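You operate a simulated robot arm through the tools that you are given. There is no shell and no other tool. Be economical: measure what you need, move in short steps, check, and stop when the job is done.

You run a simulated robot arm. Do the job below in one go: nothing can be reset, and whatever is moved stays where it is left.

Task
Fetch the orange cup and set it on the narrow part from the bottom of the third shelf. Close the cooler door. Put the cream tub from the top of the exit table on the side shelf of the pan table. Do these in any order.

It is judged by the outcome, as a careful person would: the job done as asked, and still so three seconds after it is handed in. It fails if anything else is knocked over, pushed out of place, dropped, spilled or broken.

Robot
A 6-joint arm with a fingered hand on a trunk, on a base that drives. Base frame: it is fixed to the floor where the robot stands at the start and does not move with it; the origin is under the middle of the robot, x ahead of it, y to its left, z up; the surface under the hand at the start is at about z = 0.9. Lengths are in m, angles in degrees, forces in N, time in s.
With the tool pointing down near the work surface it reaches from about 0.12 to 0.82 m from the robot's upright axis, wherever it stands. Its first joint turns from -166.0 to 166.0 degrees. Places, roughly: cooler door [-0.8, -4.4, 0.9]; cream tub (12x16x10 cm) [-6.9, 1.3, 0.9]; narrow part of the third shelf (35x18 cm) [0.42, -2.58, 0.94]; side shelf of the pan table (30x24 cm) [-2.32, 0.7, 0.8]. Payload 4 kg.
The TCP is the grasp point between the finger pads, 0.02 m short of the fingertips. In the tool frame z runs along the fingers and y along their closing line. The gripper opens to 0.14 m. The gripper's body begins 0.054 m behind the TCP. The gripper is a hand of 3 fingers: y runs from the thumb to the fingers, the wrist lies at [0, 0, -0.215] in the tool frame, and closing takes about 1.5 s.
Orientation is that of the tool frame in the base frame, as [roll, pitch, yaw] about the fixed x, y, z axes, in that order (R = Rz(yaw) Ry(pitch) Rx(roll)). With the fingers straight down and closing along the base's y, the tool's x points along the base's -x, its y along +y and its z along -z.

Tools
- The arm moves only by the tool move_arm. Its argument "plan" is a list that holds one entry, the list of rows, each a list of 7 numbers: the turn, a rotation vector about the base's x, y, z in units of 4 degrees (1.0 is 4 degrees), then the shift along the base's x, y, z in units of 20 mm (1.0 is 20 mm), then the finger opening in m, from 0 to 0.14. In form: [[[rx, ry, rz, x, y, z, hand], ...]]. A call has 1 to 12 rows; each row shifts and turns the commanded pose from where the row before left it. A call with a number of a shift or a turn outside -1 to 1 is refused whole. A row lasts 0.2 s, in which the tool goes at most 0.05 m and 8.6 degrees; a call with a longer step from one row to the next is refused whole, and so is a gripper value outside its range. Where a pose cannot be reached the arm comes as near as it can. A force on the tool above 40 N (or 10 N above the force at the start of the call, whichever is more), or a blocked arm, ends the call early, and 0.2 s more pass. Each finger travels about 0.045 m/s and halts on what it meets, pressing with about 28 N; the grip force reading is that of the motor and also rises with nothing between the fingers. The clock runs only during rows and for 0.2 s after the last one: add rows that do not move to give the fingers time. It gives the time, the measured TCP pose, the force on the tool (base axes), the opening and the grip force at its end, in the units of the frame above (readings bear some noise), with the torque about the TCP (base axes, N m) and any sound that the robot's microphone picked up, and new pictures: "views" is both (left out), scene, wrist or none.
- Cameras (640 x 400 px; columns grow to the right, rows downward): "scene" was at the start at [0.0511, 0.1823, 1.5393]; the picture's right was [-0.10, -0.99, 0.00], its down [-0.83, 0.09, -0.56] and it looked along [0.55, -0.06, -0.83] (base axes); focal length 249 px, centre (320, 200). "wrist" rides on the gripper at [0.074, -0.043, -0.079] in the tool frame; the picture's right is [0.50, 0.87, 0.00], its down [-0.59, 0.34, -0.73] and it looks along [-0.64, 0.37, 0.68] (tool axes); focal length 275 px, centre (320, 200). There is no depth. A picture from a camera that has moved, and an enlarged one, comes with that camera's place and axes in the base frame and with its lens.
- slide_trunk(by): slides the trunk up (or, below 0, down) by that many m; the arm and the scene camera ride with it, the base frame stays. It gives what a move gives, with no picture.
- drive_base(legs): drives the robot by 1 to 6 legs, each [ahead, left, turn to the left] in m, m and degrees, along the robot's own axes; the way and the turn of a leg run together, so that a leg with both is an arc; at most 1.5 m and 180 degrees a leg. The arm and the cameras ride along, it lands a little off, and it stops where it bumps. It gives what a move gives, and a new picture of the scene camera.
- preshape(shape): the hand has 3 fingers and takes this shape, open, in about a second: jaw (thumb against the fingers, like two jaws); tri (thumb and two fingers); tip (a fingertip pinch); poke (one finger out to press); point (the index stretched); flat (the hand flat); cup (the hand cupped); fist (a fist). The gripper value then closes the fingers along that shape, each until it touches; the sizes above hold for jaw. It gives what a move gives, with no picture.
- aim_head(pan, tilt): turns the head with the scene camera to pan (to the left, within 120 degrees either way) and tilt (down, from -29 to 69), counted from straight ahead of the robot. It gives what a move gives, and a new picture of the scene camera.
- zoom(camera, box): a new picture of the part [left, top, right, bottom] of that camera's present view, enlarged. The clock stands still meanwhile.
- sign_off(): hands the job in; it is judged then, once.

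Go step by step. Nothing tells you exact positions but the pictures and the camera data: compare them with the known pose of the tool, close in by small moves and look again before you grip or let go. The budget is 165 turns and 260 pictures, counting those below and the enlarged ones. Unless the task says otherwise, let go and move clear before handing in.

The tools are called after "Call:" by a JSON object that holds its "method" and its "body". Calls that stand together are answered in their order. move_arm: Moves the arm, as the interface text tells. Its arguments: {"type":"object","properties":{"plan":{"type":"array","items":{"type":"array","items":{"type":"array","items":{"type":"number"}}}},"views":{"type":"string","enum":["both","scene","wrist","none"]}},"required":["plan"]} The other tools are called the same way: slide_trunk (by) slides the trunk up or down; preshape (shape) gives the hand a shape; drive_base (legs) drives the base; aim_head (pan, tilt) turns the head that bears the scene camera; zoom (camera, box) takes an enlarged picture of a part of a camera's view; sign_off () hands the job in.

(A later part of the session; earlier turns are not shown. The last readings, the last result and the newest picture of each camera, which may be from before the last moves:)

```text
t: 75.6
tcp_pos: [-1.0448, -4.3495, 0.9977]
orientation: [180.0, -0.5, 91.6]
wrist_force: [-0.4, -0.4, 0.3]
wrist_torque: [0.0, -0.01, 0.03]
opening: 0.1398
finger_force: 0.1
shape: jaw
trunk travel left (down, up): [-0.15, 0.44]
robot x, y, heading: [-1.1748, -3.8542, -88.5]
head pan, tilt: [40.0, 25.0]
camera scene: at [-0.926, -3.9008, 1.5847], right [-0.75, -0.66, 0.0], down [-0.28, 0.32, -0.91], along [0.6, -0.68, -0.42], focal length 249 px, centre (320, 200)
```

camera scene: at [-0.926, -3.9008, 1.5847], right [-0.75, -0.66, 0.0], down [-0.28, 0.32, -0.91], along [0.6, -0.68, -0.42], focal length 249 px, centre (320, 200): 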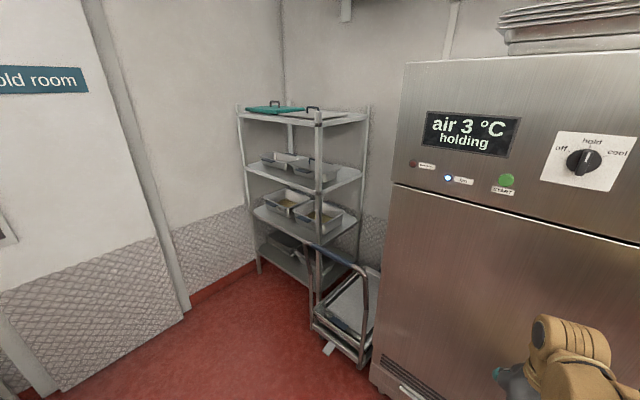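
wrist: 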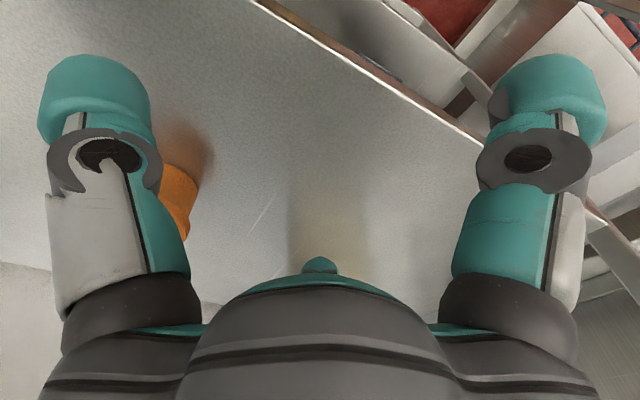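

Door is closed and stable. I turn west and survey the cooking side for the orange cup and the way to the exit table.

Call:
{"method": "drive_base", "body": {"legs": [[0, 0, -90], [1.5, 0, 0], [0.4, -0.1, 0]]}}

Call:
{"method": "aim_head", "body": {"pan": 0, "tilt": 10}}

Call:
{"method": "aim_head", "body": {"pan": -70, "tilt": 10}}

Call:
{"method": "aim_head", "body": {"pan": -115, "tilt": 15}}

Call:
{"method": "aim_head", "body": {"pan": 70, "tilt": 15}}

```text
t: 88.9
tcp_pos: [-3.5452, -4.0054, 0.9978]
orientation: [180.0, -0.6, 4.0]
wrist_force: [0.3, 0.5, -0.1]
wrist_torque: [0.0, 0.01, 0.03]
opening: 0.1401
finger_force: 0.1
shape: jaw
trunk travel left (down, up): [-0.15, 0.44]
robot x, y, heading: [-3.0566, -3.8548, -175.9]
head pan, tilt: [40.0, 25.0]
camera scene: at [-3.0903, -4.1071, 1.5847], right [-0.69, 0.72, 0.0], down [0.31, 0.29, -0.91], along [-0.65, -0.63, -0.42], focal length 249 px, centre (320, 200)
```

scene: 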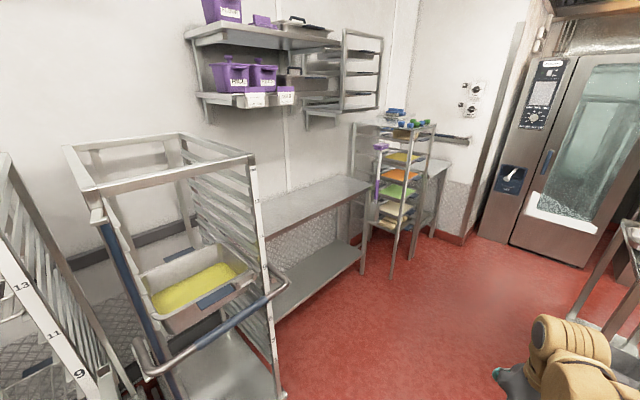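

```text
t: 90.0
tcp_pos: [-3.5456, -4.0051, 0.9982]
orientation: [-180.0, -0.6, 4.1]
wrist_force: [-0.2, 0.4, 0.1]
wrist_torque: [-0.04, 0.01, 0.01]
opening: 0.1402
finger_force: 0.1
shape: jaw
trunk travel left (down, up): [-0.15, 0.44]
robot x, y, heading: [-3.0574, -3.8575, -176.2]
head pan, tilt: [0.0, 10.0]
camera scene: at [-3.1159, -4.0497, 1.609], right [-0.07, 1.0, 0.0], down [0.17, 0.01, -0.98], along [-0.98, -0.07, -0.17], focal length 249 px, centre (320, 200)
```

scene: 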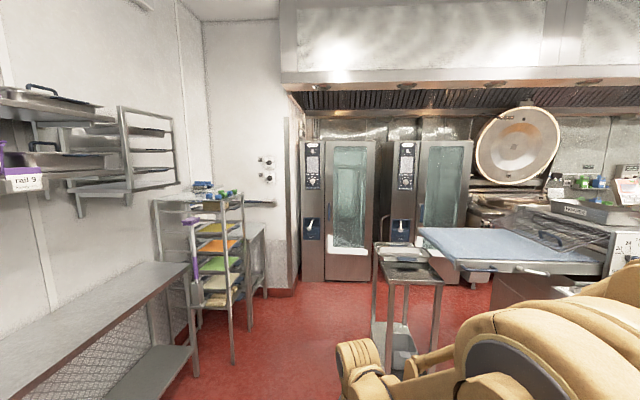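

```text
t: 91.4
tcp_pos: [-3.5437, -4.006, 0.9966]
orientation: [-180.0, -0.5, 4.0]
wrist_force: [0.1, 0.3, -0.5]
wrist_torque: [0.0, 0.0, 0.03]
opening: 0.14
finger_force: 0.1
shape: jaw
trunk travel left (down, up): [-0.15, 0.44]
robot x, y, heading: [-3.0581, -3.8547, -176.3]
head pan, tilt: [-70.0, 10.0]
camera scene: at [-3.0607, -3.9583, 1.6091], right [0.91, 0.4, 0.0], down [0.07, -0.16, -0.98], along [-0.4, 0.9, -0.17], focal length 249 px, centre (320, 200)
```

scene: 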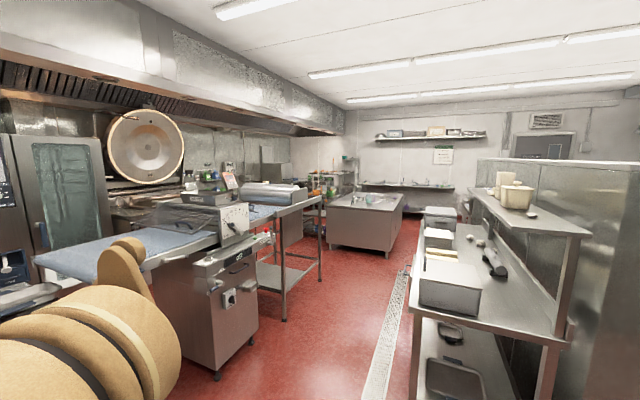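

```text
t: 92.5
tcp_pos: [-3.5458, -4.0052, 0.9981]
orientation: [180.0, -0.6, 4.0]
wrist_force: [-0.2, -0.2, 0.0]
wrist_torque: [0.05, -0.01, 0.01]
opening: 0.1401
finger_force: 0.0
shape: jaw
trunk travel left (down, up): [-0.15, 0.44]
robot x, y, heading: [-3.0567, -3.8552, -176.3]
head pan, tilt: [-115.0, 15.0]
camera scene: at [-2.9894, -3.9562, 1.6009], right [0.93, -0.36, 0.0], down [-0.09, -0.24, -0.97], along [0.35, 0.9, -0.26], focal length 249 px, centre (320, 200)
```

scene: 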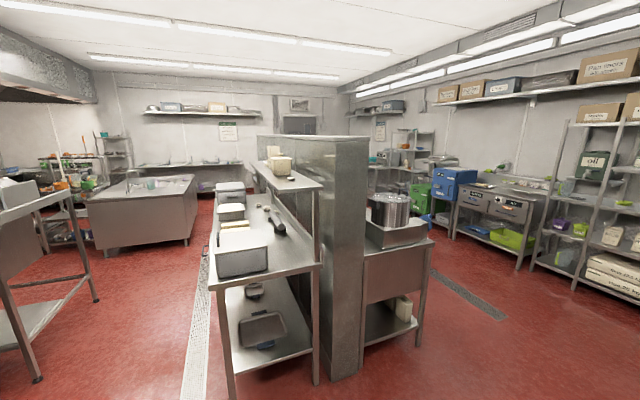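

```text
t: 95.2
tcp_pos: [-3.5448, -4.0051, 0.9975]
orientation: [180.0, -0.4, 4.0]
wrist_force: [0.0, 0.6, -0.7]
wrist_torque: [0.01, 0.01, -0.02]
opening: 0.1398
finger_force: 0.0
shape: jaw
trunk travel left (down, up): [-0.15, 0.44]
robot x, y, heading: [-3.0573, -3.8531, -176.0]
head pan, tilt: [70.0, 15.0]
camera scene: at [-3.0491, -4.1331, 1.6009], right [-0.96, 0.28, 0.0], down [0.07, 0.25, -0.97], along [-0.27, -0.93, -0.26], focal length 249 px, centre (320, 200)
```

scene: 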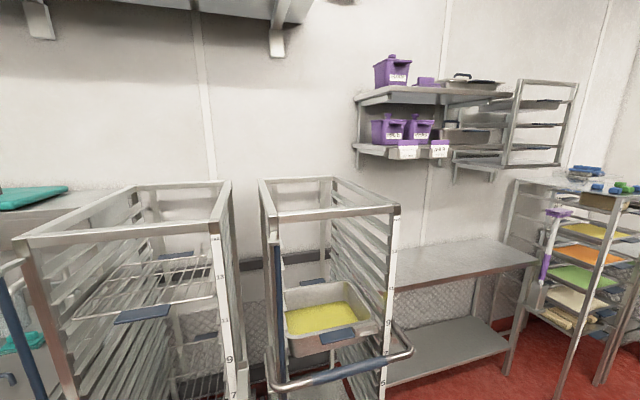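

Call:
{"method": "zoom", "body": {"camera": "scene", "box": [500, 150, 640, 238]}}

Call:
{"method": "aim_head", "body": {"pan": -90, "tilt": 15}}

Call:
{"method": "zoom", "body": {"camera": "scene", "box": [120, 90, 320, 215]}}

Call:
{"method": "zoom", "body": {"camera": "scene", "box": [320, 120, 540, 258]}}

```text
4.55 times, centred on (570, 194) of scene
camera zoom: at [-3.0491, -4.1331, 1.6009], right [-0.96, 0.28, 0.0], down [0.07, 0.25, -0.97], along [-0.27, -0.93, -0.26], focal length 1131 px, centre (-816, 227)
```

zoom: 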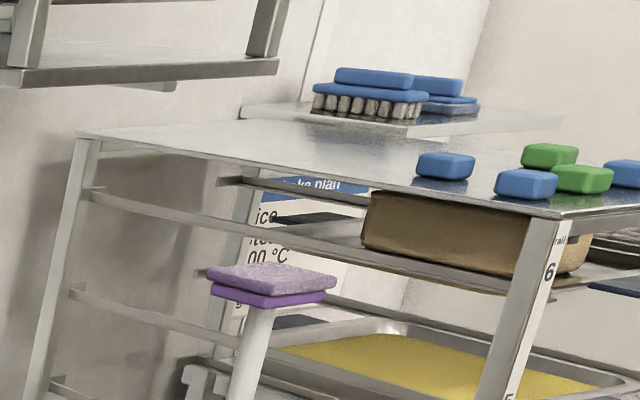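

```text
t: 97.7
tcp_pos: [-3.5453, -4.0045, 0.9974]
orientation: [179.9, -0.5, 4.0]
wrist_force: [-0.1, -0.2, -0.5]
wrist_torque: [0.01, -0.01, 0.01]
opening: 0.1399
finger_force: 0.0
shape: jaw
trunk travel left (down, up): [-0.15, 0.44]
robot x, y, heading: [-3.0573, -3.8528, -176.4]
head pan, tilt: [-90.0, 15.0]
camera scene: at [-3.0294, -3.9502, 1.6009], right [1.0, 0.07, 0.0], down [0.02, -0.26, -0.97], along [-0.07, 0.96, -0.26], focal length 249 px, centre (320, 200)
```

scene: 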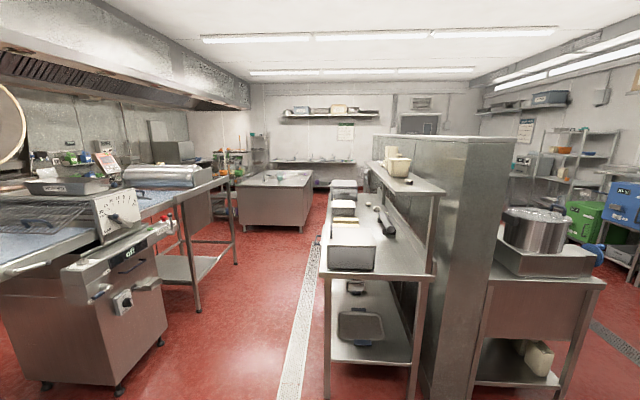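

```text
3.20 times, centred on (220, 152) of scene
camera zoom: at [-3.0294, -3.9502, 1.6009], right [1.0, 0.07, 0.0], down [0.02, -0.26, -0.97], along [-0.07, 0.96, -0.26], focal length 796 px, centre (640, 352)
```

zoom: 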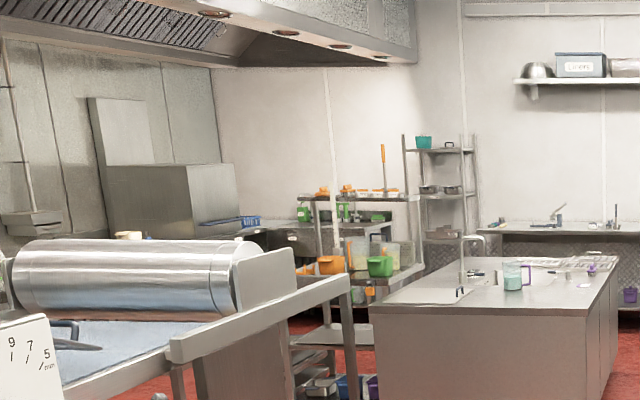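

```text
2.90 times, centred on (430, 189) of scene
camera zoom: at [-3.0294, -3.9502, 1.6009], right [1.0, 0.07, 0.0], down [0.02, -0.26, -0.97], along [-0.07, 0.96, -0.26], focal length 721 px, centre (1, 232)
```

zoom: 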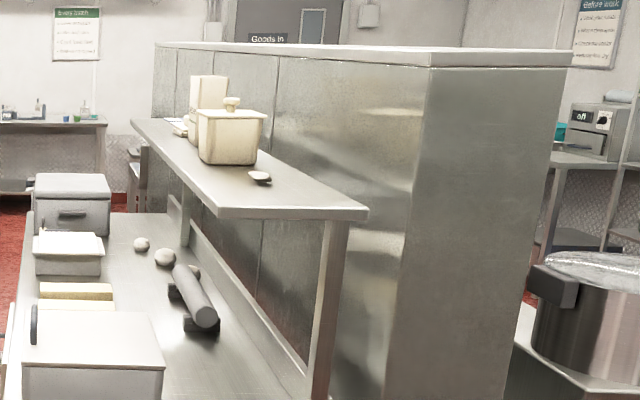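

I see a cream-coloured object far left near (-6.9, 1.3) and a rack with orange and green ware near there. I drive north up the aisle at x≈-3.65 for a closer look.

Call:
{"method": "drive_base", "body": {"legs": [[0, 0, -94], [0.2, 0.62, 0], [1.2, 0, 0], [1.2, 0, 0]]}}

Call:
{"method": "aim_head", "body": {"pan": 60, "tilt": 15}}

Call:
{"method": "aim_head", "body": {"pan": 20, "tilt": 20}}

Call:
{"method": "zoom", "body": {"camera": "scene", "box": [100, 50, 340, 200]}}

```text
t: 116.7
tcp_pos: [-3.8037, -0.7291, 0.9977]
orientation: [-180.0, -0.6, -89.9]
wrist_force: [-0.8, -0.1, -0.3]
wrist_torque: [0.0, 0.01, 0.03]
opening: 0.1401
finger_force: 0.1
shape: jaw
trunk travel left (down, up): [-0.15, 0.44]
robot x, y, heading: [-3.6917, -1.2255, 89.9]
head pan, tilt: [-90.0, 15.0]
camera scene: at [-3.7832, -1.2477, 1.6009], right [0.0, -1.0, 0.0], down [-0.26, 0.0, -0.97], along [0.97, 0.0, -0.26], focal length 249 px, centre (320, 200)
```

scene: 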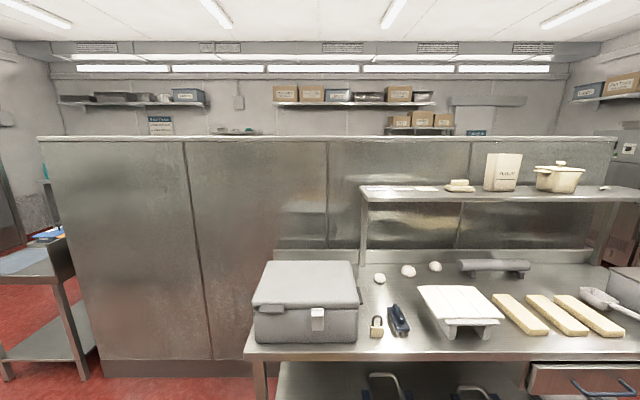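

```text
t: 119.1
tcp_pos: [-3.8038, -0.7297, 0.9975]
orientation: [180.0, -0.5, -90.0]
wrist_force: [-0.7, 0.4, -0.1]
wrist_torque: [-0.01, 0.03, -0.01]
opening: 0.1397
finger_force: 0.0
shape: jaw
trunk travel left (down, up): [-0.15, 0.44]
robot x, y, heading: [-3.6843, -1.2305, 90.1]
head pan, tilt: [60.0, 15.0]
camera scene: at [-3.9575, -1.2012, 1.6009], right [0.5, 0.87, 0.0], down [0.22, -0.13, -0.97], along [-0.84, 0.48, -0.26], focal length 249 px, centre (320, 200)
```

scene: 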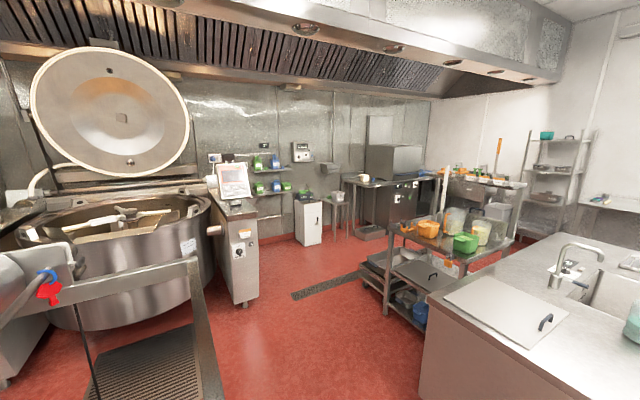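

```text
t: 120.2
tcp_pos: [-3.8042, -0.7302, 0.9976]
orientation: [-180.0, -0.6, -90.0]
wrist_force: [0.8, 0.0, 0.0]
wrist_torque: [0.0, -0.01, 0.0]
opening: 0.1401
finger_force: 0.1
shape: jaw
trunk travel left (down, up): [-0.15, 0.44]
robot x, y, heading: [-3.6869, -1.2267, 90.2]
head pan, tilt: [20.0, 20.0]
camera scene: at [-3.9085, -1.1605, 1.5928], right [0.94, 0.34, 0.0], down [0.12, -0.32, -0.94], along [-0.32, 0.88, -0.34], focal length 249 px, centre (320, 200)
```

scene: 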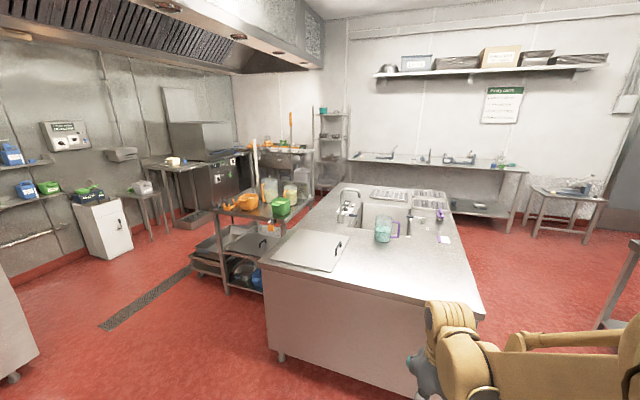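

```text
2.67 times, centred on (220, 125) of scene
camera zoom: at [-3.9085, -1.1605, 1.5928], right [0.94, 0.34, 0.0], down [0.12, -0.32, -0.94], along [-0.32, 0.88, -0.34], focal length 664 px, centre (587, 400)
```

zoom: 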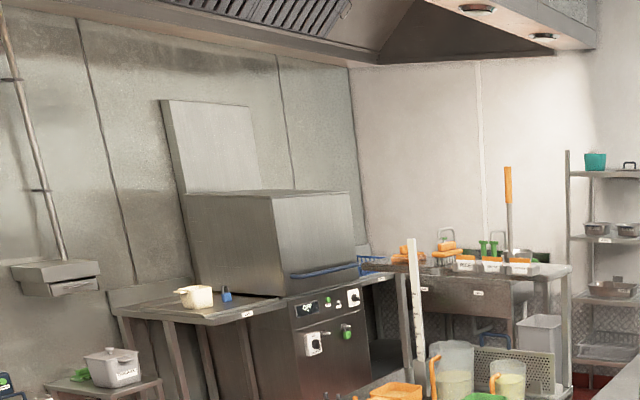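

Call:
{"method": "zoom", "body": {"camera": "scene", "box": [200, 130, 330, 211]}}

Call:
{"method": "zoom", "body": {"camera": "scene", "box": [200, 180, 330, 290]}}

Call:
{"method": "zoom", "body": {"camera": "scene", "box": [330, 120, 600, 280]}}

Call:
{"method": "zoom", "body": {"camera": "scene", "box": [0, 110, 200, 235]}}

```text
4.92 times, centred on (265, 170) of scene
camera zoom: at [-3.9085, -1.1605, 1.5928], right [0.94, 0.34, 0.0], down [0.12, -0.32, -0.94], along [-0.32, 0.88, -0.34], focal length 1225 px, centre (591, 345)
```

zoom: 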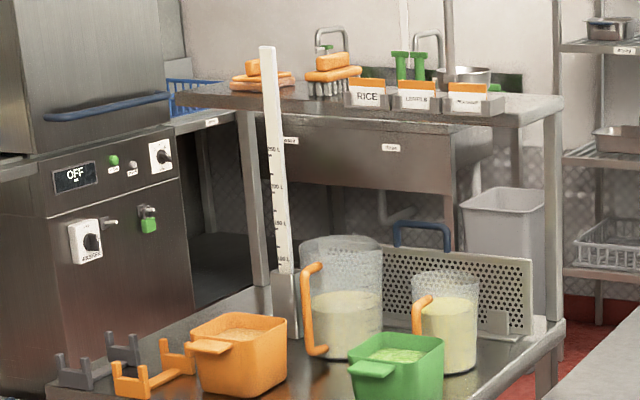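

```text
3.64 times, centred on (265, 235) of scene
camera zoom: at [-3.9085, -1.1605, 1.5928], right [0.94, 0.34, 0.0], down [0.12, -0.32, -0.94], along [-0.32, 0.88, -0.34], focal length 905 px, centre (520, 73)
```

zoom: 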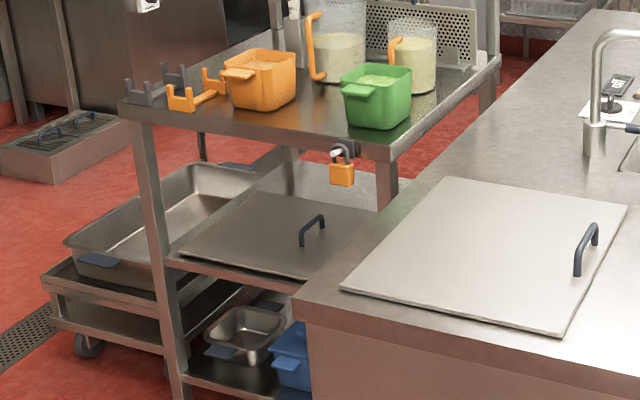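

```text
2.37 times, centred on (465, 200) of scene
camera zoom: at [-3.9085, -1.1605, 1.5928], right [0.94, 0.34, 0.0], down [0.12, -0.32, -0.94], along [-0.32, 0.88, -0.34], focal length 590 px, centre (-24, 200)
```

zoom: 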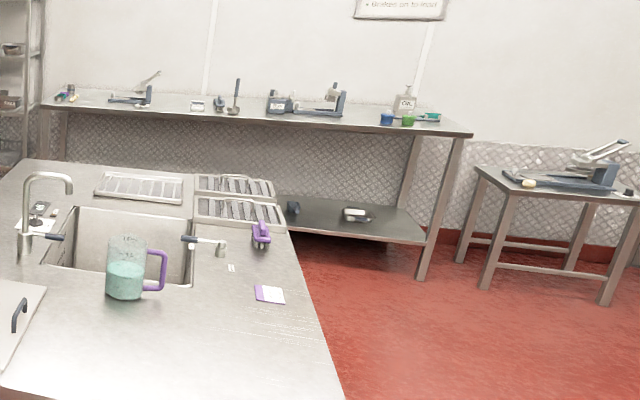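

```text
3.20 times, centred on (100, 172) of scene
camera zoom: at [-3.9085, -1.1605, 1.5928], right [0.94, 0.34, 0.0], down [0.12, -0.32, -0.94], along [-0.32, 0.88, -0.34], focal length 796 px, centre (1024, 288)
```

zoom: 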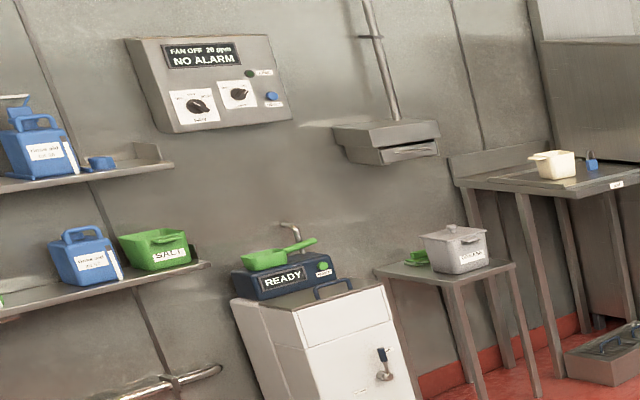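

Small blue and green cups stand on the far wall table; I zoom to compare their form with the small orange item.

Call:
{"method": "zoom", "body": {"camera": "scene", "box": [470, 145, 530, 182]}}

Call:
{"method": "zoom", "body": {"camera": "scene", "box": [345, 140, 445, 202]}}

Call:
{"method": "zoom", "body": {"camera": "scene", "box": [140, 145, 200, 182]}}

```text
10.67 times, centred on (500, 164) of scene
camera zoom: at [-3.9085, -1.1605, 1.5928], right [0.94, 0.34, 0.0], down [0.12, -0.32, -0.94], along [-0.32, 0.88, -0.34], focal length 2655 px, centre (-1600, 589)
```

zoom: 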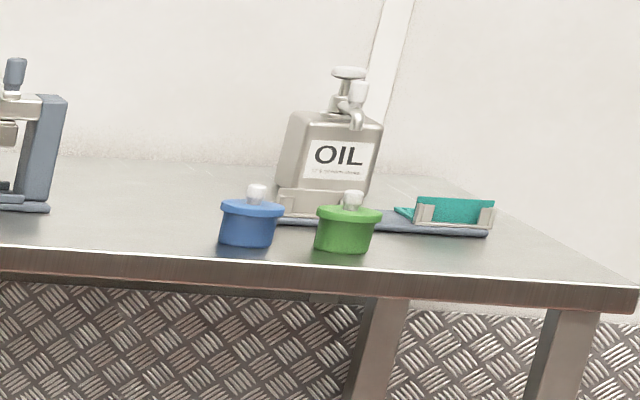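

```text
6.40 times, centred on (395, 171) of scene
camera zoom: at [-3.9085, -1.1605, 1.5928], right [0.94, 0.34, 0.0], down [0.12, -0.32, -0.94], along [-0.32, 0.88, -0.34], focal length 1593 px, centre (-160, 386)
```

zoom: 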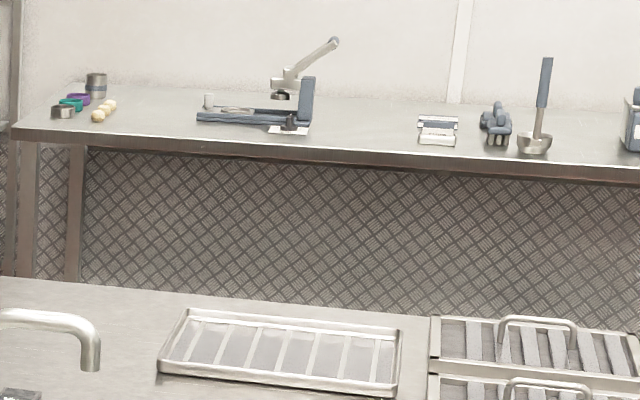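

```text
10.67 times, centred on (170, 164) of scene
camera zoom: at [-3.9085, -1.1605, 1.5928], right [0.94, 0.34, 0.0], down [0.12, -0.32, -0.94], along [-0.32, 0.88, -0.34], focal length 2655 px, centre (1920, 589)
```

zoom: 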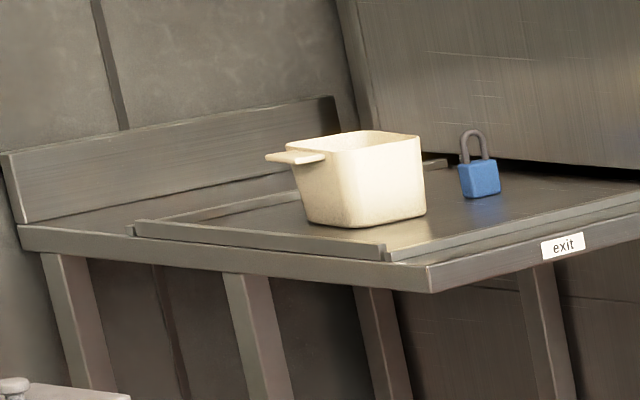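

The small blue and green lidded pots are the "cups", so the orange one is the small lidded pot on the first rack. The cream tub is on the "exit" table; I retract the arm and go there first.

Call:
{"method": "move_arm", "body": {"plan": [[[0, 0, 0, 0, -1, 0, 0.14], [0, 0, 0, 0, -1, 0, 0.14], [0, 0, 0, 0, -1, 0, 0.14], [0, 0, 0, 0, -1, 0, 0.14], [0, 0, 0, 0, -1, 0, 0.14], [0, 0, 0, 0, -1, 0, 0.14], [0, 0, 0, 0, -1, 0, 0.14], [0, 0, 0, 0, -1, 0, 0.14], [0, 0, 0, 0, -1, 0, 0.14], [0, 0, 0, 0, -1, 0, 0.14]]], "views": "none"}}

Call:
{"method": "drive_base", "body": {"legs": [[0.62, 0, 0], [0, 0, 90], [1.2, 0, 0], [0.9, 0, 0]]}}

Call:
{"method": "aim_head", "body": {"pan": -40, "tilt": 30}}

Call:
{"method": "aim_head", "body": {"pan": -85, "tilt": 30}}

```text
t: 122.4
tcp_pos: [-3.8039, -0.9305, 0.9973]
orientation: [180.0, -0.5, -89.9]
wrist_force: [-0.6, -0.7, -0.1]
wrist_torque: [-0.01, 0.02, 0.02]
opening: 0.1397
finger_force: 0.1
shape: jaw
trunk travel left (down, up): [-0.15, 0.44]
robot x, y, heading: [-3.6864, -1.2257, 90.1]
head pan, tilt: [20.0, 20.0]
```

```text
t: 138.3
tcp_pos: [-5.8036, -0.7759, 0.9978]
orientation: [179.7, -1.2, 2.5]
wrist_force: [22.3, 2.0, -5.0]
wrist_torque: [0.09, -0.21, 0.56]
opening: 0.1402
finger_force: 0.1
shape: jaw
trunk travel left (down, up): [-0.15, 0.44]
robot x, y, heading: [-5.5169, -0.6495, -178.1]
head pan, tilt: [20.0, 20.0]
stopped in leg 4: the force on the tool passed its limit at 57 N (the readings are from after the stop); the commanded pose is now the measured one
camera scene: at [-5.5748, -0.8722, 1.5928], right [-0.37, 0.93, 0.0], down [0.32, 0.13, -0.94], along [-0.87, -0.35, -0.34], focal length 249 px, centre (320, 200)
```

scene: 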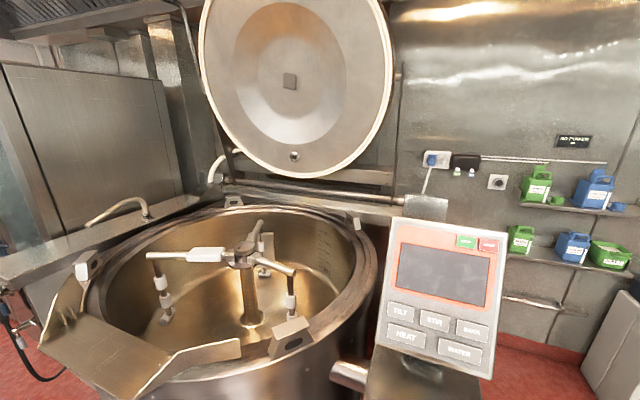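

```text
t: 139.6
tcp_pos: [-5.8046, -0.7756, 0.9982]
orientation: [179.8, -1.1, 2.4]
wrist_force: [29.7, -2.6, -4.6]
wrist_torque: [0.1, -0.22, 0.99]
opening: 0.1097
finger_force: 0.1
shape: jaw
trunk travel left (down, up): [-0.15, 0.44]
robot x, y, heading: [-5.5169, -0.6477, -178.3]
head pan, tilt: [-40.0, 30.0]
camera scene: at [-5.5591, -0.7829, 1.5768], right [0.62, 0.79, 0.0], down [0.39, -0.31, -0.87], along [-0.68, 0.54, -0.5], focal length 249 px, centre (320, 200)
```

scene: 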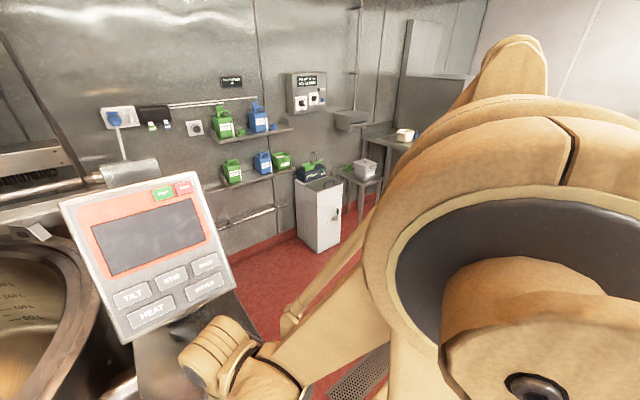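

```text
t: 140.7
tcp_pos: [-5.8048, -0.7752, 0.9976]
orientation: [179.9, -1.0, 2.3]
wrist_force: [29.6, -3.6, -1.9]
wrist_torque: [0.08, -0.06, 1.05]
opening: 0.1402
finger_force: 0.1
shape: jaw
trunk travel left (down, up): [-0.15, 0.44]
robot x, y, heading: [-5.5193, -0.6498, -178.5]
head pan, tilt: [-85.0, 30.0]
camera scene: at [-5.4986, -0.749, 1.5766], right [0.99, 0.12, 0.0], down [0.06, -0.5, -0.87], along [-0.1, 0.86, -0.5], focal length 249 px, centre (320, 200)
```

scene: 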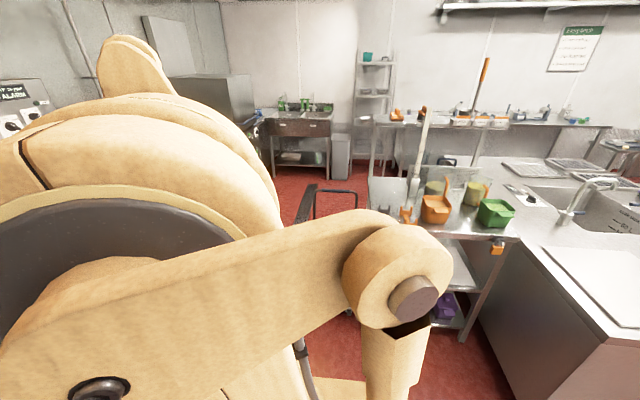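

The hand met the fixed kettle console. I back off and re-plan farther from it.

Call:
{"method": "drive_base", "body": {"legs": [[-0.2, 0, 0]]}}

Call:
{"method": "aim_head", "body": {"pan": 10, "tilt": 40}}

Call:
{"method": "aim_head", "body": {"pan": -28, "tilt": 30}}

```text
t: 142.3
tcp_pos: [-5.6062, -0.7699, 0.9978]
orientation: [179.8, -1.2, 2.4]
wrist_force: [0.4, -0.6, -0.2]
wrist_torque: [0.0, 0.02, -0.01]
opening: 0.14
finger_force: 0.0
shape: jaw
trunk travel left (down, up): [-0.15, 0.44]
robot x, y, heading: [-5.3178, -0.6402, -178.5]
head pan, tilt: [-85.0, 30.0]
camera scene: at [-5.3004, -0.742, 1.5767], right [0.99, 0.12, 0.0], down [0.06, -0.5, -0.87], along [-0.1, 0.86, -0.5], focal length 249 px, centre (320, 200)
```

scene: 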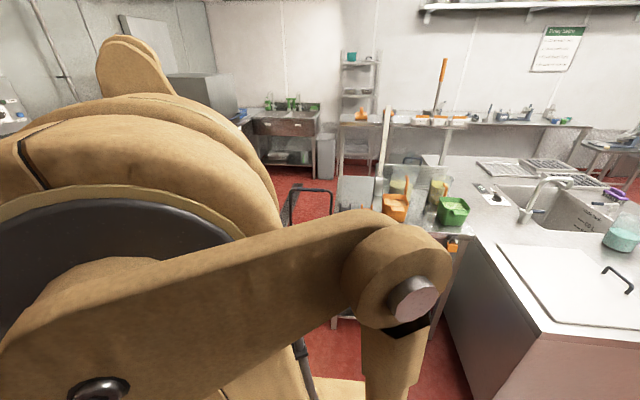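

```text
t: 144.0
tcp_pos: [-5.6066, -0.7698, 0.9987]
orientation: [179.8, -1.1, 2.4]
wrist_force: [0.1, 0.0, 0.7]
wrist_torque: [-0.02, -0.01, -0.02]
opening: 0.1398
finger_force: 0.2
shape: jaw
trunk travel left (down, up): [-0.15, 0.44]
robot x, y, heading: [-5.3168, -0.6436, -178.2]
head pan, tilt: [10.0, 40.0]
camera scene: at [-5.3741, -0.8492, 1.5614], right [-0.2, 0.98, 0.0], down [0.63, 0.13, -0.77], along [-0.75, -0.16, -0.64], focal length 249 px, centre (320, 200)
```

scene: 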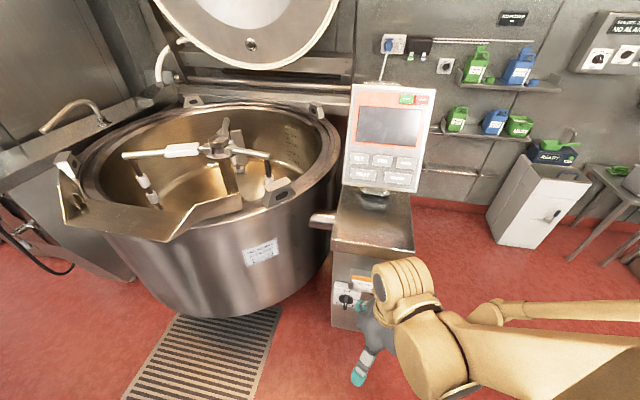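

```text
t: 145.1
tcp_pos: [-5.6068, -0.7687, 0.9972]
orientation: [179.7, -1.3, 2.5]
wrist_force: [-0.1, 0.8, 0.4]
wrist_torque: [0.02, 0.02, 0.03]
opening: 0.14
finger_force: 0.0
shape: jaw
trunk travel left (down, up): [-0.15, 0.44]
robot x, y, heading: [-5.3148, -0.6424, -177.9]
head pan, tilt: [-28.0, 30.0]
camera scene: at [-5.3721, -0.7921, 1.5767], right [0.44, 0.9, 0.0], down [0.45, -0.22, -0.87], along [-0.78, 0.38, -0.5], focal length 249 px, centre (320, 200)
```

scene: 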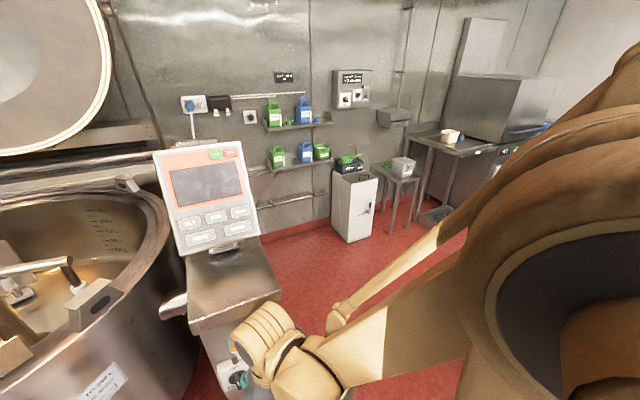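

Nothing moved at the console. I sidestep north of it, then advance west into the clear floor before the exit table.

Call:
{"method": "drive_base", "body": {"legs": [[0, -0.36, -2], [0.8, 0, 0]]}}

Call:
{"method": "aim_head", "body": {"pan": -60, "tilt": 45}}

Call:
{"method": "aim_head", "body": {"pan": -20, "tilt": 40}}

Call:
{"method": "aim_head", "body": {"pan": -110, "tilt": 40}}

```text
t: 151.2
tcp_pos: [-6.4097, -0.3999, 0.9974]
orientation: [179.7, -1.2, 0.6]
wrist_force: [-0.2, 0.8, 0.9]
wrist_torque: [-0.02, 0.0, -0.02]
opening: 0.1398
finger_force: 0.0
shape: jaw
trunk travel left (down, up): [-0.15, 0.44]
robot x, y, heading: [-6.1198, -0.2816, -180.0]
head pan, tilt: [-28.0, 30.0]
camera scene: at [-6.1763, -0.4286, 1.5767], right [0.47, 0.88, 0.0], down [0.44, -0.23, -0.87], along [-0.77, 0.41, -0.5], focal length 249 px, centre (320, 200)
```

scene: 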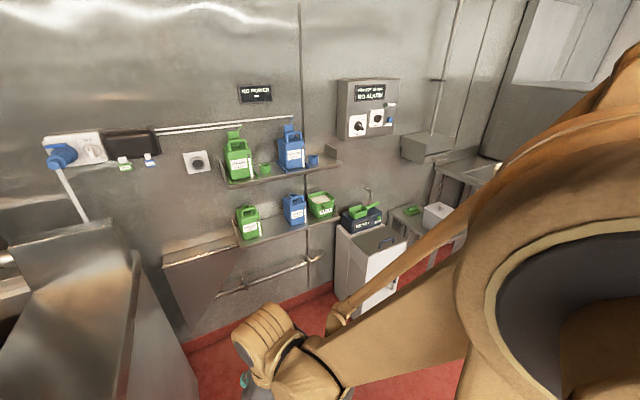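

```text
t: 152.2
tcp_pos: [-6.409, -0.3988, 0.9969]
orientation: [179.8, -1.3, 0.7]
wrist_force: [-0.5, -0.8, 0.9]
wrist_torque: [0.02, 0.01, -0.02]
opening: 0.1401
finger_force: 0.1
shape: jaw
trunk travel left (down, up): [-0.15, 0.44]
robot x, y, heading: [-6.117, -0.2806, -180.0]
head pan, tilt: [-60.0, 45.0]
camera scene: at [-6.1368, -0.4006, 1.5541], right [0.86, 0.5, 0.0], down [0.35, -0.61, -0.71], along [-0.35, 0.61, -0.71], focal length 249 px, centre (320, 200)
```

scene: 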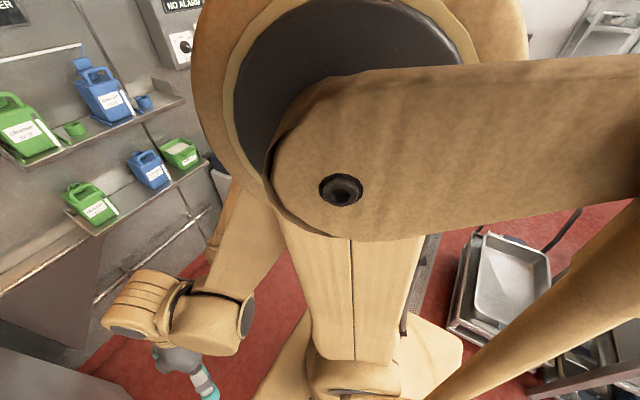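

```text
t: 153.3
tcp_pos: [-6.4092, -0.399, 0.9975]
orientation: [179.8, -1.2, 0.6]
wrist_force: [0.1, -0.3, -0.4]
wrist_torque: [-0.03, 0.0, 0.02]
opening: 0.1402
finger_force: 0.1
shape: jaw
trunk travel left (down, up): [-0.15, 0.44]
robot x, y, heading: [-6.1159, -0.2816, -180.2]
head pan, tilt: [-20.0, 40.0]
camera scene: at [-6.1759, -0.442, 1.5614], right [0.34, 0.94, 0.0], down [0.6, -0.22, -0.77], along [-0.72, 0.26, -0.64], focal length 249 px, centre (320, 200)
```

scene: 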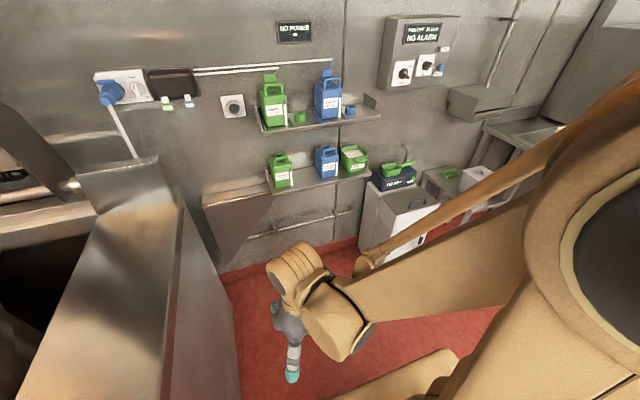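

```text
t: 154.9
tcp_pos: [-6.4086, -0.3996, 0.9976]
orientation: [179.8, -1.1, 0.7]
wrist_force: [-0.1, 0.3, -1.0]
wrist_torque: [-0.03, -0.01, 0.0]
opening: 0.1399
finger_force: 0.1
shape: jaw
trunk travel left (down, up): [-0.15, 0.44]
robot x, y, heading: [-6.1195, -0.2799, -179.7]
head pan, tilt: [-110.0, 40.0]
camera scene: at [-6.0671, -0.391, 1.5614], right [0.94, -0.34, 0.0], down [-0.22, -0.6, -0.77], along [0.26, 0.72, -0.64], focal length 249 px, centre (320, 200)
```

scene: 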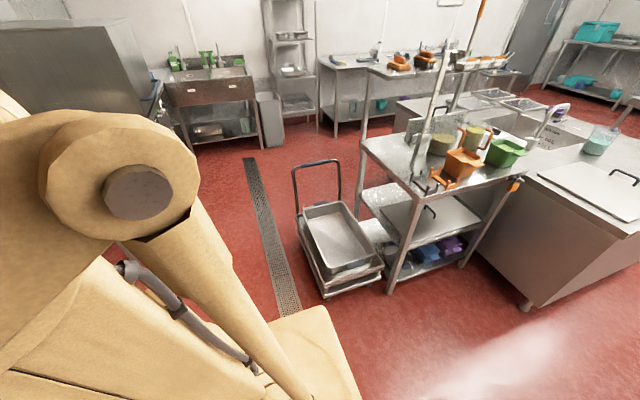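

Corridor between cart (x≥-5.8) and the wall items is clear. I turn north and go up it.

Call:
{"method": "drive_base", "body": {"legs": [[0.1, 0, -90], [0.7, 0, 0]]}}

Call:
{"method": "aim_head", "body": {"pan": 30, "tilt": 40}}

Call:
{"method": "aim_head", "body": {"pan": 70, "tilt": 50}}

```text
t: 162.6
tcp_pos: [-6.2927, 0.7685, 0.9972]
orientation: [179.6, -1.2, -90.0]
wrist_force: [-0.3, 0.5, -0.5]
wrist_torque: [-0.01, -0.01, 0.0]
opening: 0.1399
finger_force: 0.0
shape: jaw
trunk travel left (down, up): [-0.15, 0.44]
robot x, y, heading: [-6.179, 0.474, 90.0]
head pan, tilt: [-110.0, 40.0]
camera scene: at [-6.2872, 0.4258, 1.5614], right [-0.35, -0.94, 0.0], down [-0.6, 0.23, -0.77], along [0.72, -0.27, -0.64], focal length 249 px, centre (320, 200)
```

scene: 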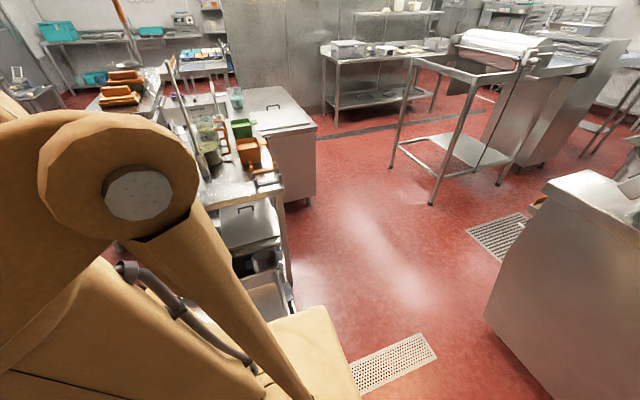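

```text
t: 164.8
tcp_pos: [-6.292, 0.767, 0.9976]
orientation: [179.9, -1.2, -89.9]
wrist_force: [-0.4, 0.0, -1.0]
wrist_torque: [0.01, 0.01, 0.02]
opening: 0.1401
finger_force: 0.1
shape: jaw
trunk travel left (down, up): [-0.15, 0.44]
robot x, y, heading: [-6.1777, 0.4733, 89.7]
head pan, tilt: [30.0, 40.0]
camera scene: at [-6.4086, 0.5291, 1.5614], right [0.87, 0.49, 0.0], down [0.32, -0.56, -0.77], along [-0.38, 0.67, -0.64], focal length 249 px, centre (320, 200)
```

scene: 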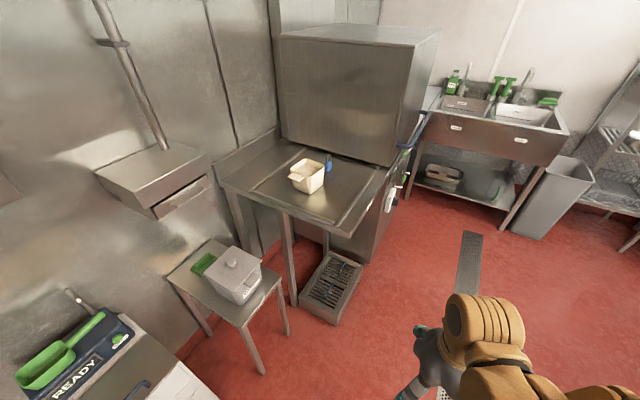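

```text
t: 165.9
tcp_pos: [-6.2934, 0.7675, 0.9976]
orientation: [179.9, -1.2, -90.0]
wrist_force: [0.1, -0.4, 0.6]
wrist_torque: [0.01, 0.01, -0.03]
opening: 0.1399
finger_force: 0.0
shape: jaw
trunk travel left (down, up): [-0.15, 0.44]
robot x, y, heading: [-6.1784, 0.4736, 89.7]
head pan, tilt: [70.0, 50.0]
camera scene: at [-6.4389, 0.4822, 1.5472], right [0.35, 0.94, 0.0], down [0.72, -0.27, -0.64], along [-0.6, 0.23, -0.77], focal length 249 px, centre (320, 200)
```

scene: 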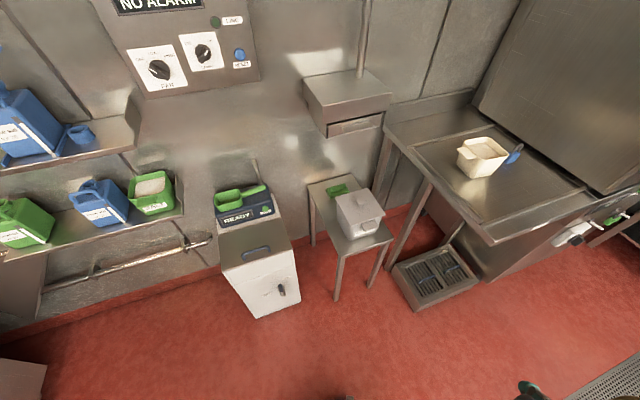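

The cream tub is at about (-6.88, 1.28), bottom z≈0.88, table front edge x≈-6.63. I raise the hand, move level with the tub and turn to face it.

Call:
{"method": "move_arm", "body": {"plan": [[[0, 0, 0, 0, 0, 1, 0.14], [0, 0, 0, 0, 0, 1, 0.14], [0, 0, 0, 0, 0, 1, 0.14], [0, 0, 0, 0, 0, 1, 0.14], [0, 0, 0, 0, 0, 1, 0.14], [0, 0, 0, 0, 0, 1, 0.14], [0, 0, 0, 0, 0, 1, 0.14]]], "views": "none"}}

Call:
{"method": "drive_base", "body": {"legs": [[0.4, -0.05, 0], [0.4, 0, 90]]}}

Call:
{"method": "aim_head", "body": {"pan": 5, "tilt": 45}}

```text
t: 167.5
tcp_pos: [-6.2926, 0.7669, 1.1382]
orientation: [179.8, -1.2, -90.0]
wrist_force: [0.6, 0.5, 0.2]
wrist_torque: [0.01, -0.02, -0.03]
opening: 0.1402
finger_force: 0.0
shape: jaw
trunk travel left (down, up): [-0.15, 0.44]
robot x, y, heading: [-6.1756, 0.4713, 89.6]
head pan, tilt: [70.0, 50.0]
```

```text
t: 173.8
tcp_pos: [-6.6674, 1.0027, 1.137]
orientation: [179.8, -1.2, 0.4]
wrist_force: [0.5, -0.1, 0.1]
wrist_torque: [0.0, 0.01, 0.01]
opening: 0.1402
finger_force: 0.1
shape: jaw
trunk travel left (down, up): [-0.15, 0.44]
robot x, y, heading: [-6.3757, 1.1226, 180.3]
head pan, tilt: [70.0, 50.0]
cut short: leg 2
camera scene: at [-6.3818, 0.8592, 1.5472], right [-0.94, 0.34, 0.0], down [0.26, 0.72, -0.64], along [-0.22, -0.6, -0.77], focal length 249 px, centre (320, 200)
```

scene: 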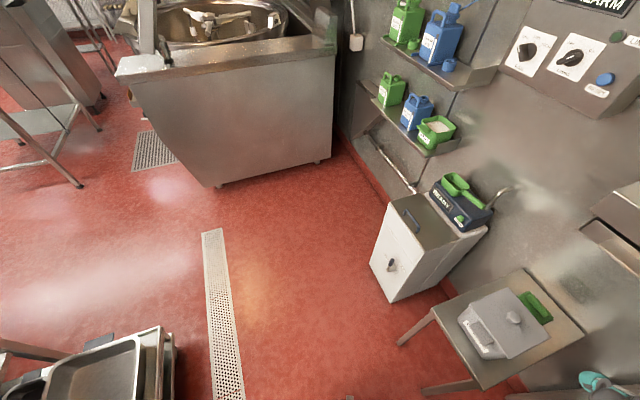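

```text
t: 175.1
tcp_pos: [-6.667, 1.0036, 1.1378]
orientation: [179.8, -1.2, 0.4]
wrist_force: [0.2, 0.4, 0.0]
wrist_torque: [-0.01, -0.01, 0.03]
opening: 0.14
finger_force: 0.1
shape: jaw
trunk travel left (down, up): [-0.15, 0.44]
robot x, y, heading: [-6.3736, 1.1205, 179.9]
head pan, tilt: [5.0, 45.0]
camera scene: at [-6.4362, 0.9245, 1.5541], right [-0.09, 1.0, 0.0], down [0.7, 0.06, -0.71], along [-0.7, -0.06, -0.71], focal length 249 px, centre (320, 200)
```

scene: 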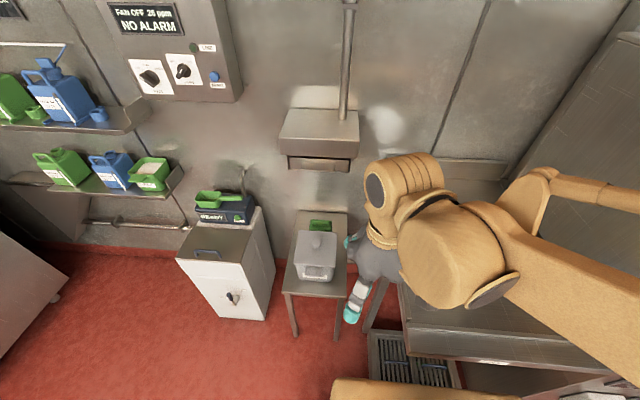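

The turn was cut short close to the floor tray, so I back off a little and sidestep north.

Call:
{"method": "drive_base", "body": {"legs": [[-0.12, 0, 0], [0, -0.22, 0]]}}

Call:
{"method": "aim_head", "body": {"pan": 20, "tilt": 45}}

Call:
{"method": "move_arm", "body": {"plan": [[[0, 0, 0, 0, 0, 0, 0.14]]], "views": "wrist"}}

```text
t: 177.7
tcp_pos: [-6.5461, 1.2275, 1.1382]
orientation: [179.7, -1.3, 0.4]
wrist_force: [-0.9, -0.2, 1.7]
wrist_torque: [0.0, 0.03, -0.01]
opening: 0.14
finger_force: 0.0
shape: jaw
trunk travel left (down, up): [-0.15, 0.44]
robot x, y, heading: [-6.2548, 1.3397, 180.0]
head pan, tilt: [5.0, 45.0]
camera scene: at [-6.3154, 1.1484, 1.5543], right [-0.09, 1.0, 0.0], down [0.7, 0.06, -0.71], along [-0.7, -0.06, -0.71], focal length 249 px, centre (320, 200)
```

scene: 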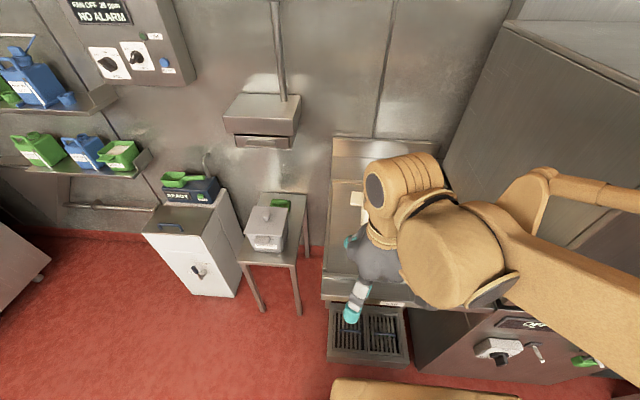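

```text
t: 178.4
tcp_pos: [-6.5463, 1.2257, 1.1378]
orientation: [179.8, -1.2, 0.4]
wrist_force: [1.3, -0.7, 0.2]
wrist_torque: [0.0, -0.01, -0.01]
opening: 0.1401
finger_force: 0.0
shape: jaw
trunk travel left (down, up): [-0.15, 0.44]
robot x, y, heading: [-6.2519, 1.3449, 179.8]
head pan, tilt: [20.0, 45.0]
camera scene: at [-6.3108, 1.1266, 1.5541], right [-0.34, 0.94, 0.0], down [0.67, 0.24, -0.71], along [-0.67, -0.24, -0.71], focal length 249 px, centre (320, 200)
```

scene: 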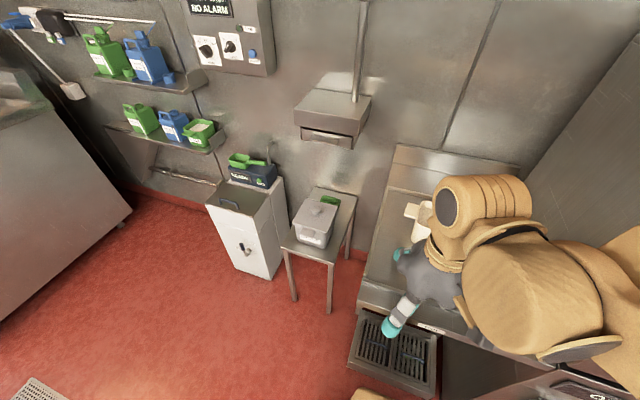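

```text
t: 178.8
tcp_pos: [-6.5468, 1.2261, 1.1365]
orientation: [179.8, -1.2, 0.4]
wrist_force: [-0.9, 0.3, -0.3]
wrist_torque: [-0.02, 0.01, 0.0]
opening: 0.1397
finger_force: 0.1
shape: jaw
trunk travel left (down, up): [-0.15, 0.44]
robot x, y, heading: [-6.2526, 1.3439, 180.0]
head pan, tilt: [20.0, 45.0]
camera wrist: at [-6.4748, 1.2699, 1.2186], right [0.51, -0.86, 0.01], down [-0.6, -0.34, 0.72], along [-0.62, -0.37, -0.69], focal length 275 px, centre (320, 200)
```

wrist: 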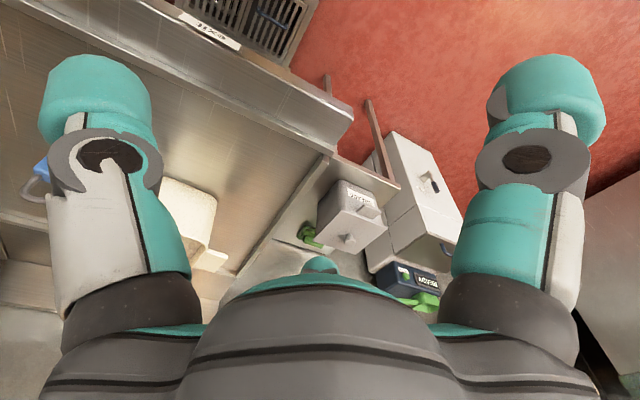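

The wrist hides the tub. I shift the hand to +y to expose it.

Call:
{"method": "move_arm", "body": {"plan": [[[0, 0, 0, 0, 1, 0, 0.14], [0, 0, 0, 0, 1, 0, 0.14], [0, 0, 0, 0, 1, 0, 0.14], [0, 0, 0, 0, 1, 0, 0.14], [0, 0, 0, 0, 1, 0, 0.14], [0, 0, 0, 0, 1, 0, 0.14], [0, 0, 0, 0, 1, 0, 0.14], [0, 0, 0, 0, 1, 0, 0.14]]], "views": "scene"}}

Call:
{"method": "zoom", "body": {"camera": "scene", "box": [360, 140, 520, 240]}}

```text
t: 180.6
tcp_pos: [-6.5474, 1.3867, 1.1387]
orientation: [179.7, -1.2, 0.5]
wrist_force: [0.2, -0.5, 0.2]
wrist_torque: [0.02, -0.01, 0.01]
opening: 0.1397
finger_force: 0.1
shape: jaw
trunk travel left (down, up): [-0.15, 0.44]
robot x, y, heading: [-6.2534, 1.3478, 180.2]
head pan, tilt: [20.0, 45.0]
camera scene: at [-6.3109, 1.1266, 1.5541], right [-0.34, 0.94, 0.0], down [0.67, 0.24, -0.71], along [-0.66, -0.24, -0.71], focal length 249 px, centre (320, 200)
```

scene: 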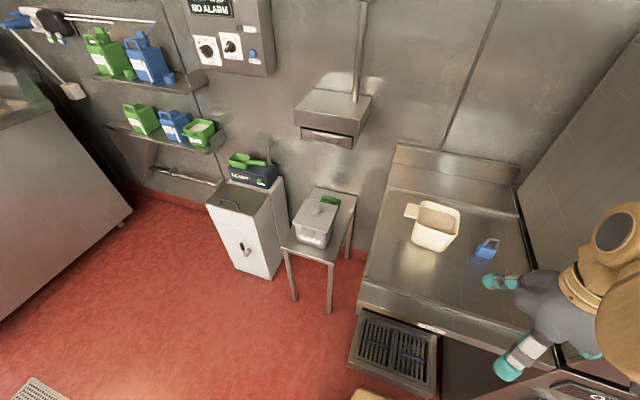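

```text
4.00 times, centred on (440, 190) of scene
camera zoom: at [-6.3109, 1.1266, 1.5541], right [-0.34, 0.94, 0.0], down [0.67, 0.24, -0.71], along [-0.66, -0.24, -0.71], focal length 996 px, centre (-160, 240)
```

zoom: 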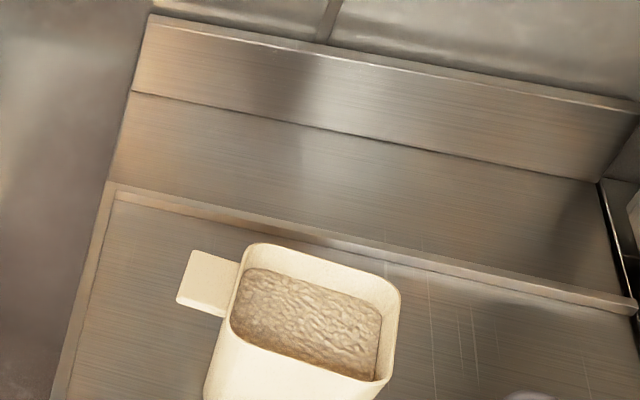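

Call:
{"method": "zoom", "body": {"camera": "scene", "box": [384, 190, 496, 260]}}

```text
5.71 times, centred on (440, 225) of scene
camera zoom: at [-6.3109, 1.1266, 1.5541], right [-0.34, 0.94, 0.0], down [0.67, 0.24, -0.71], along [-0.66, -0.24, -0.71], focal length 1422 px, centre (-366, 57)
```

zoom: 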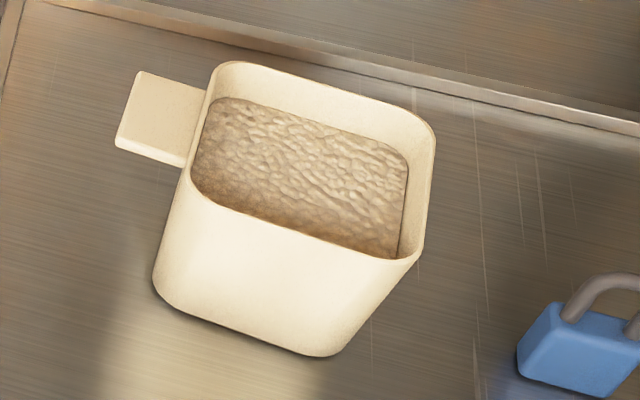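

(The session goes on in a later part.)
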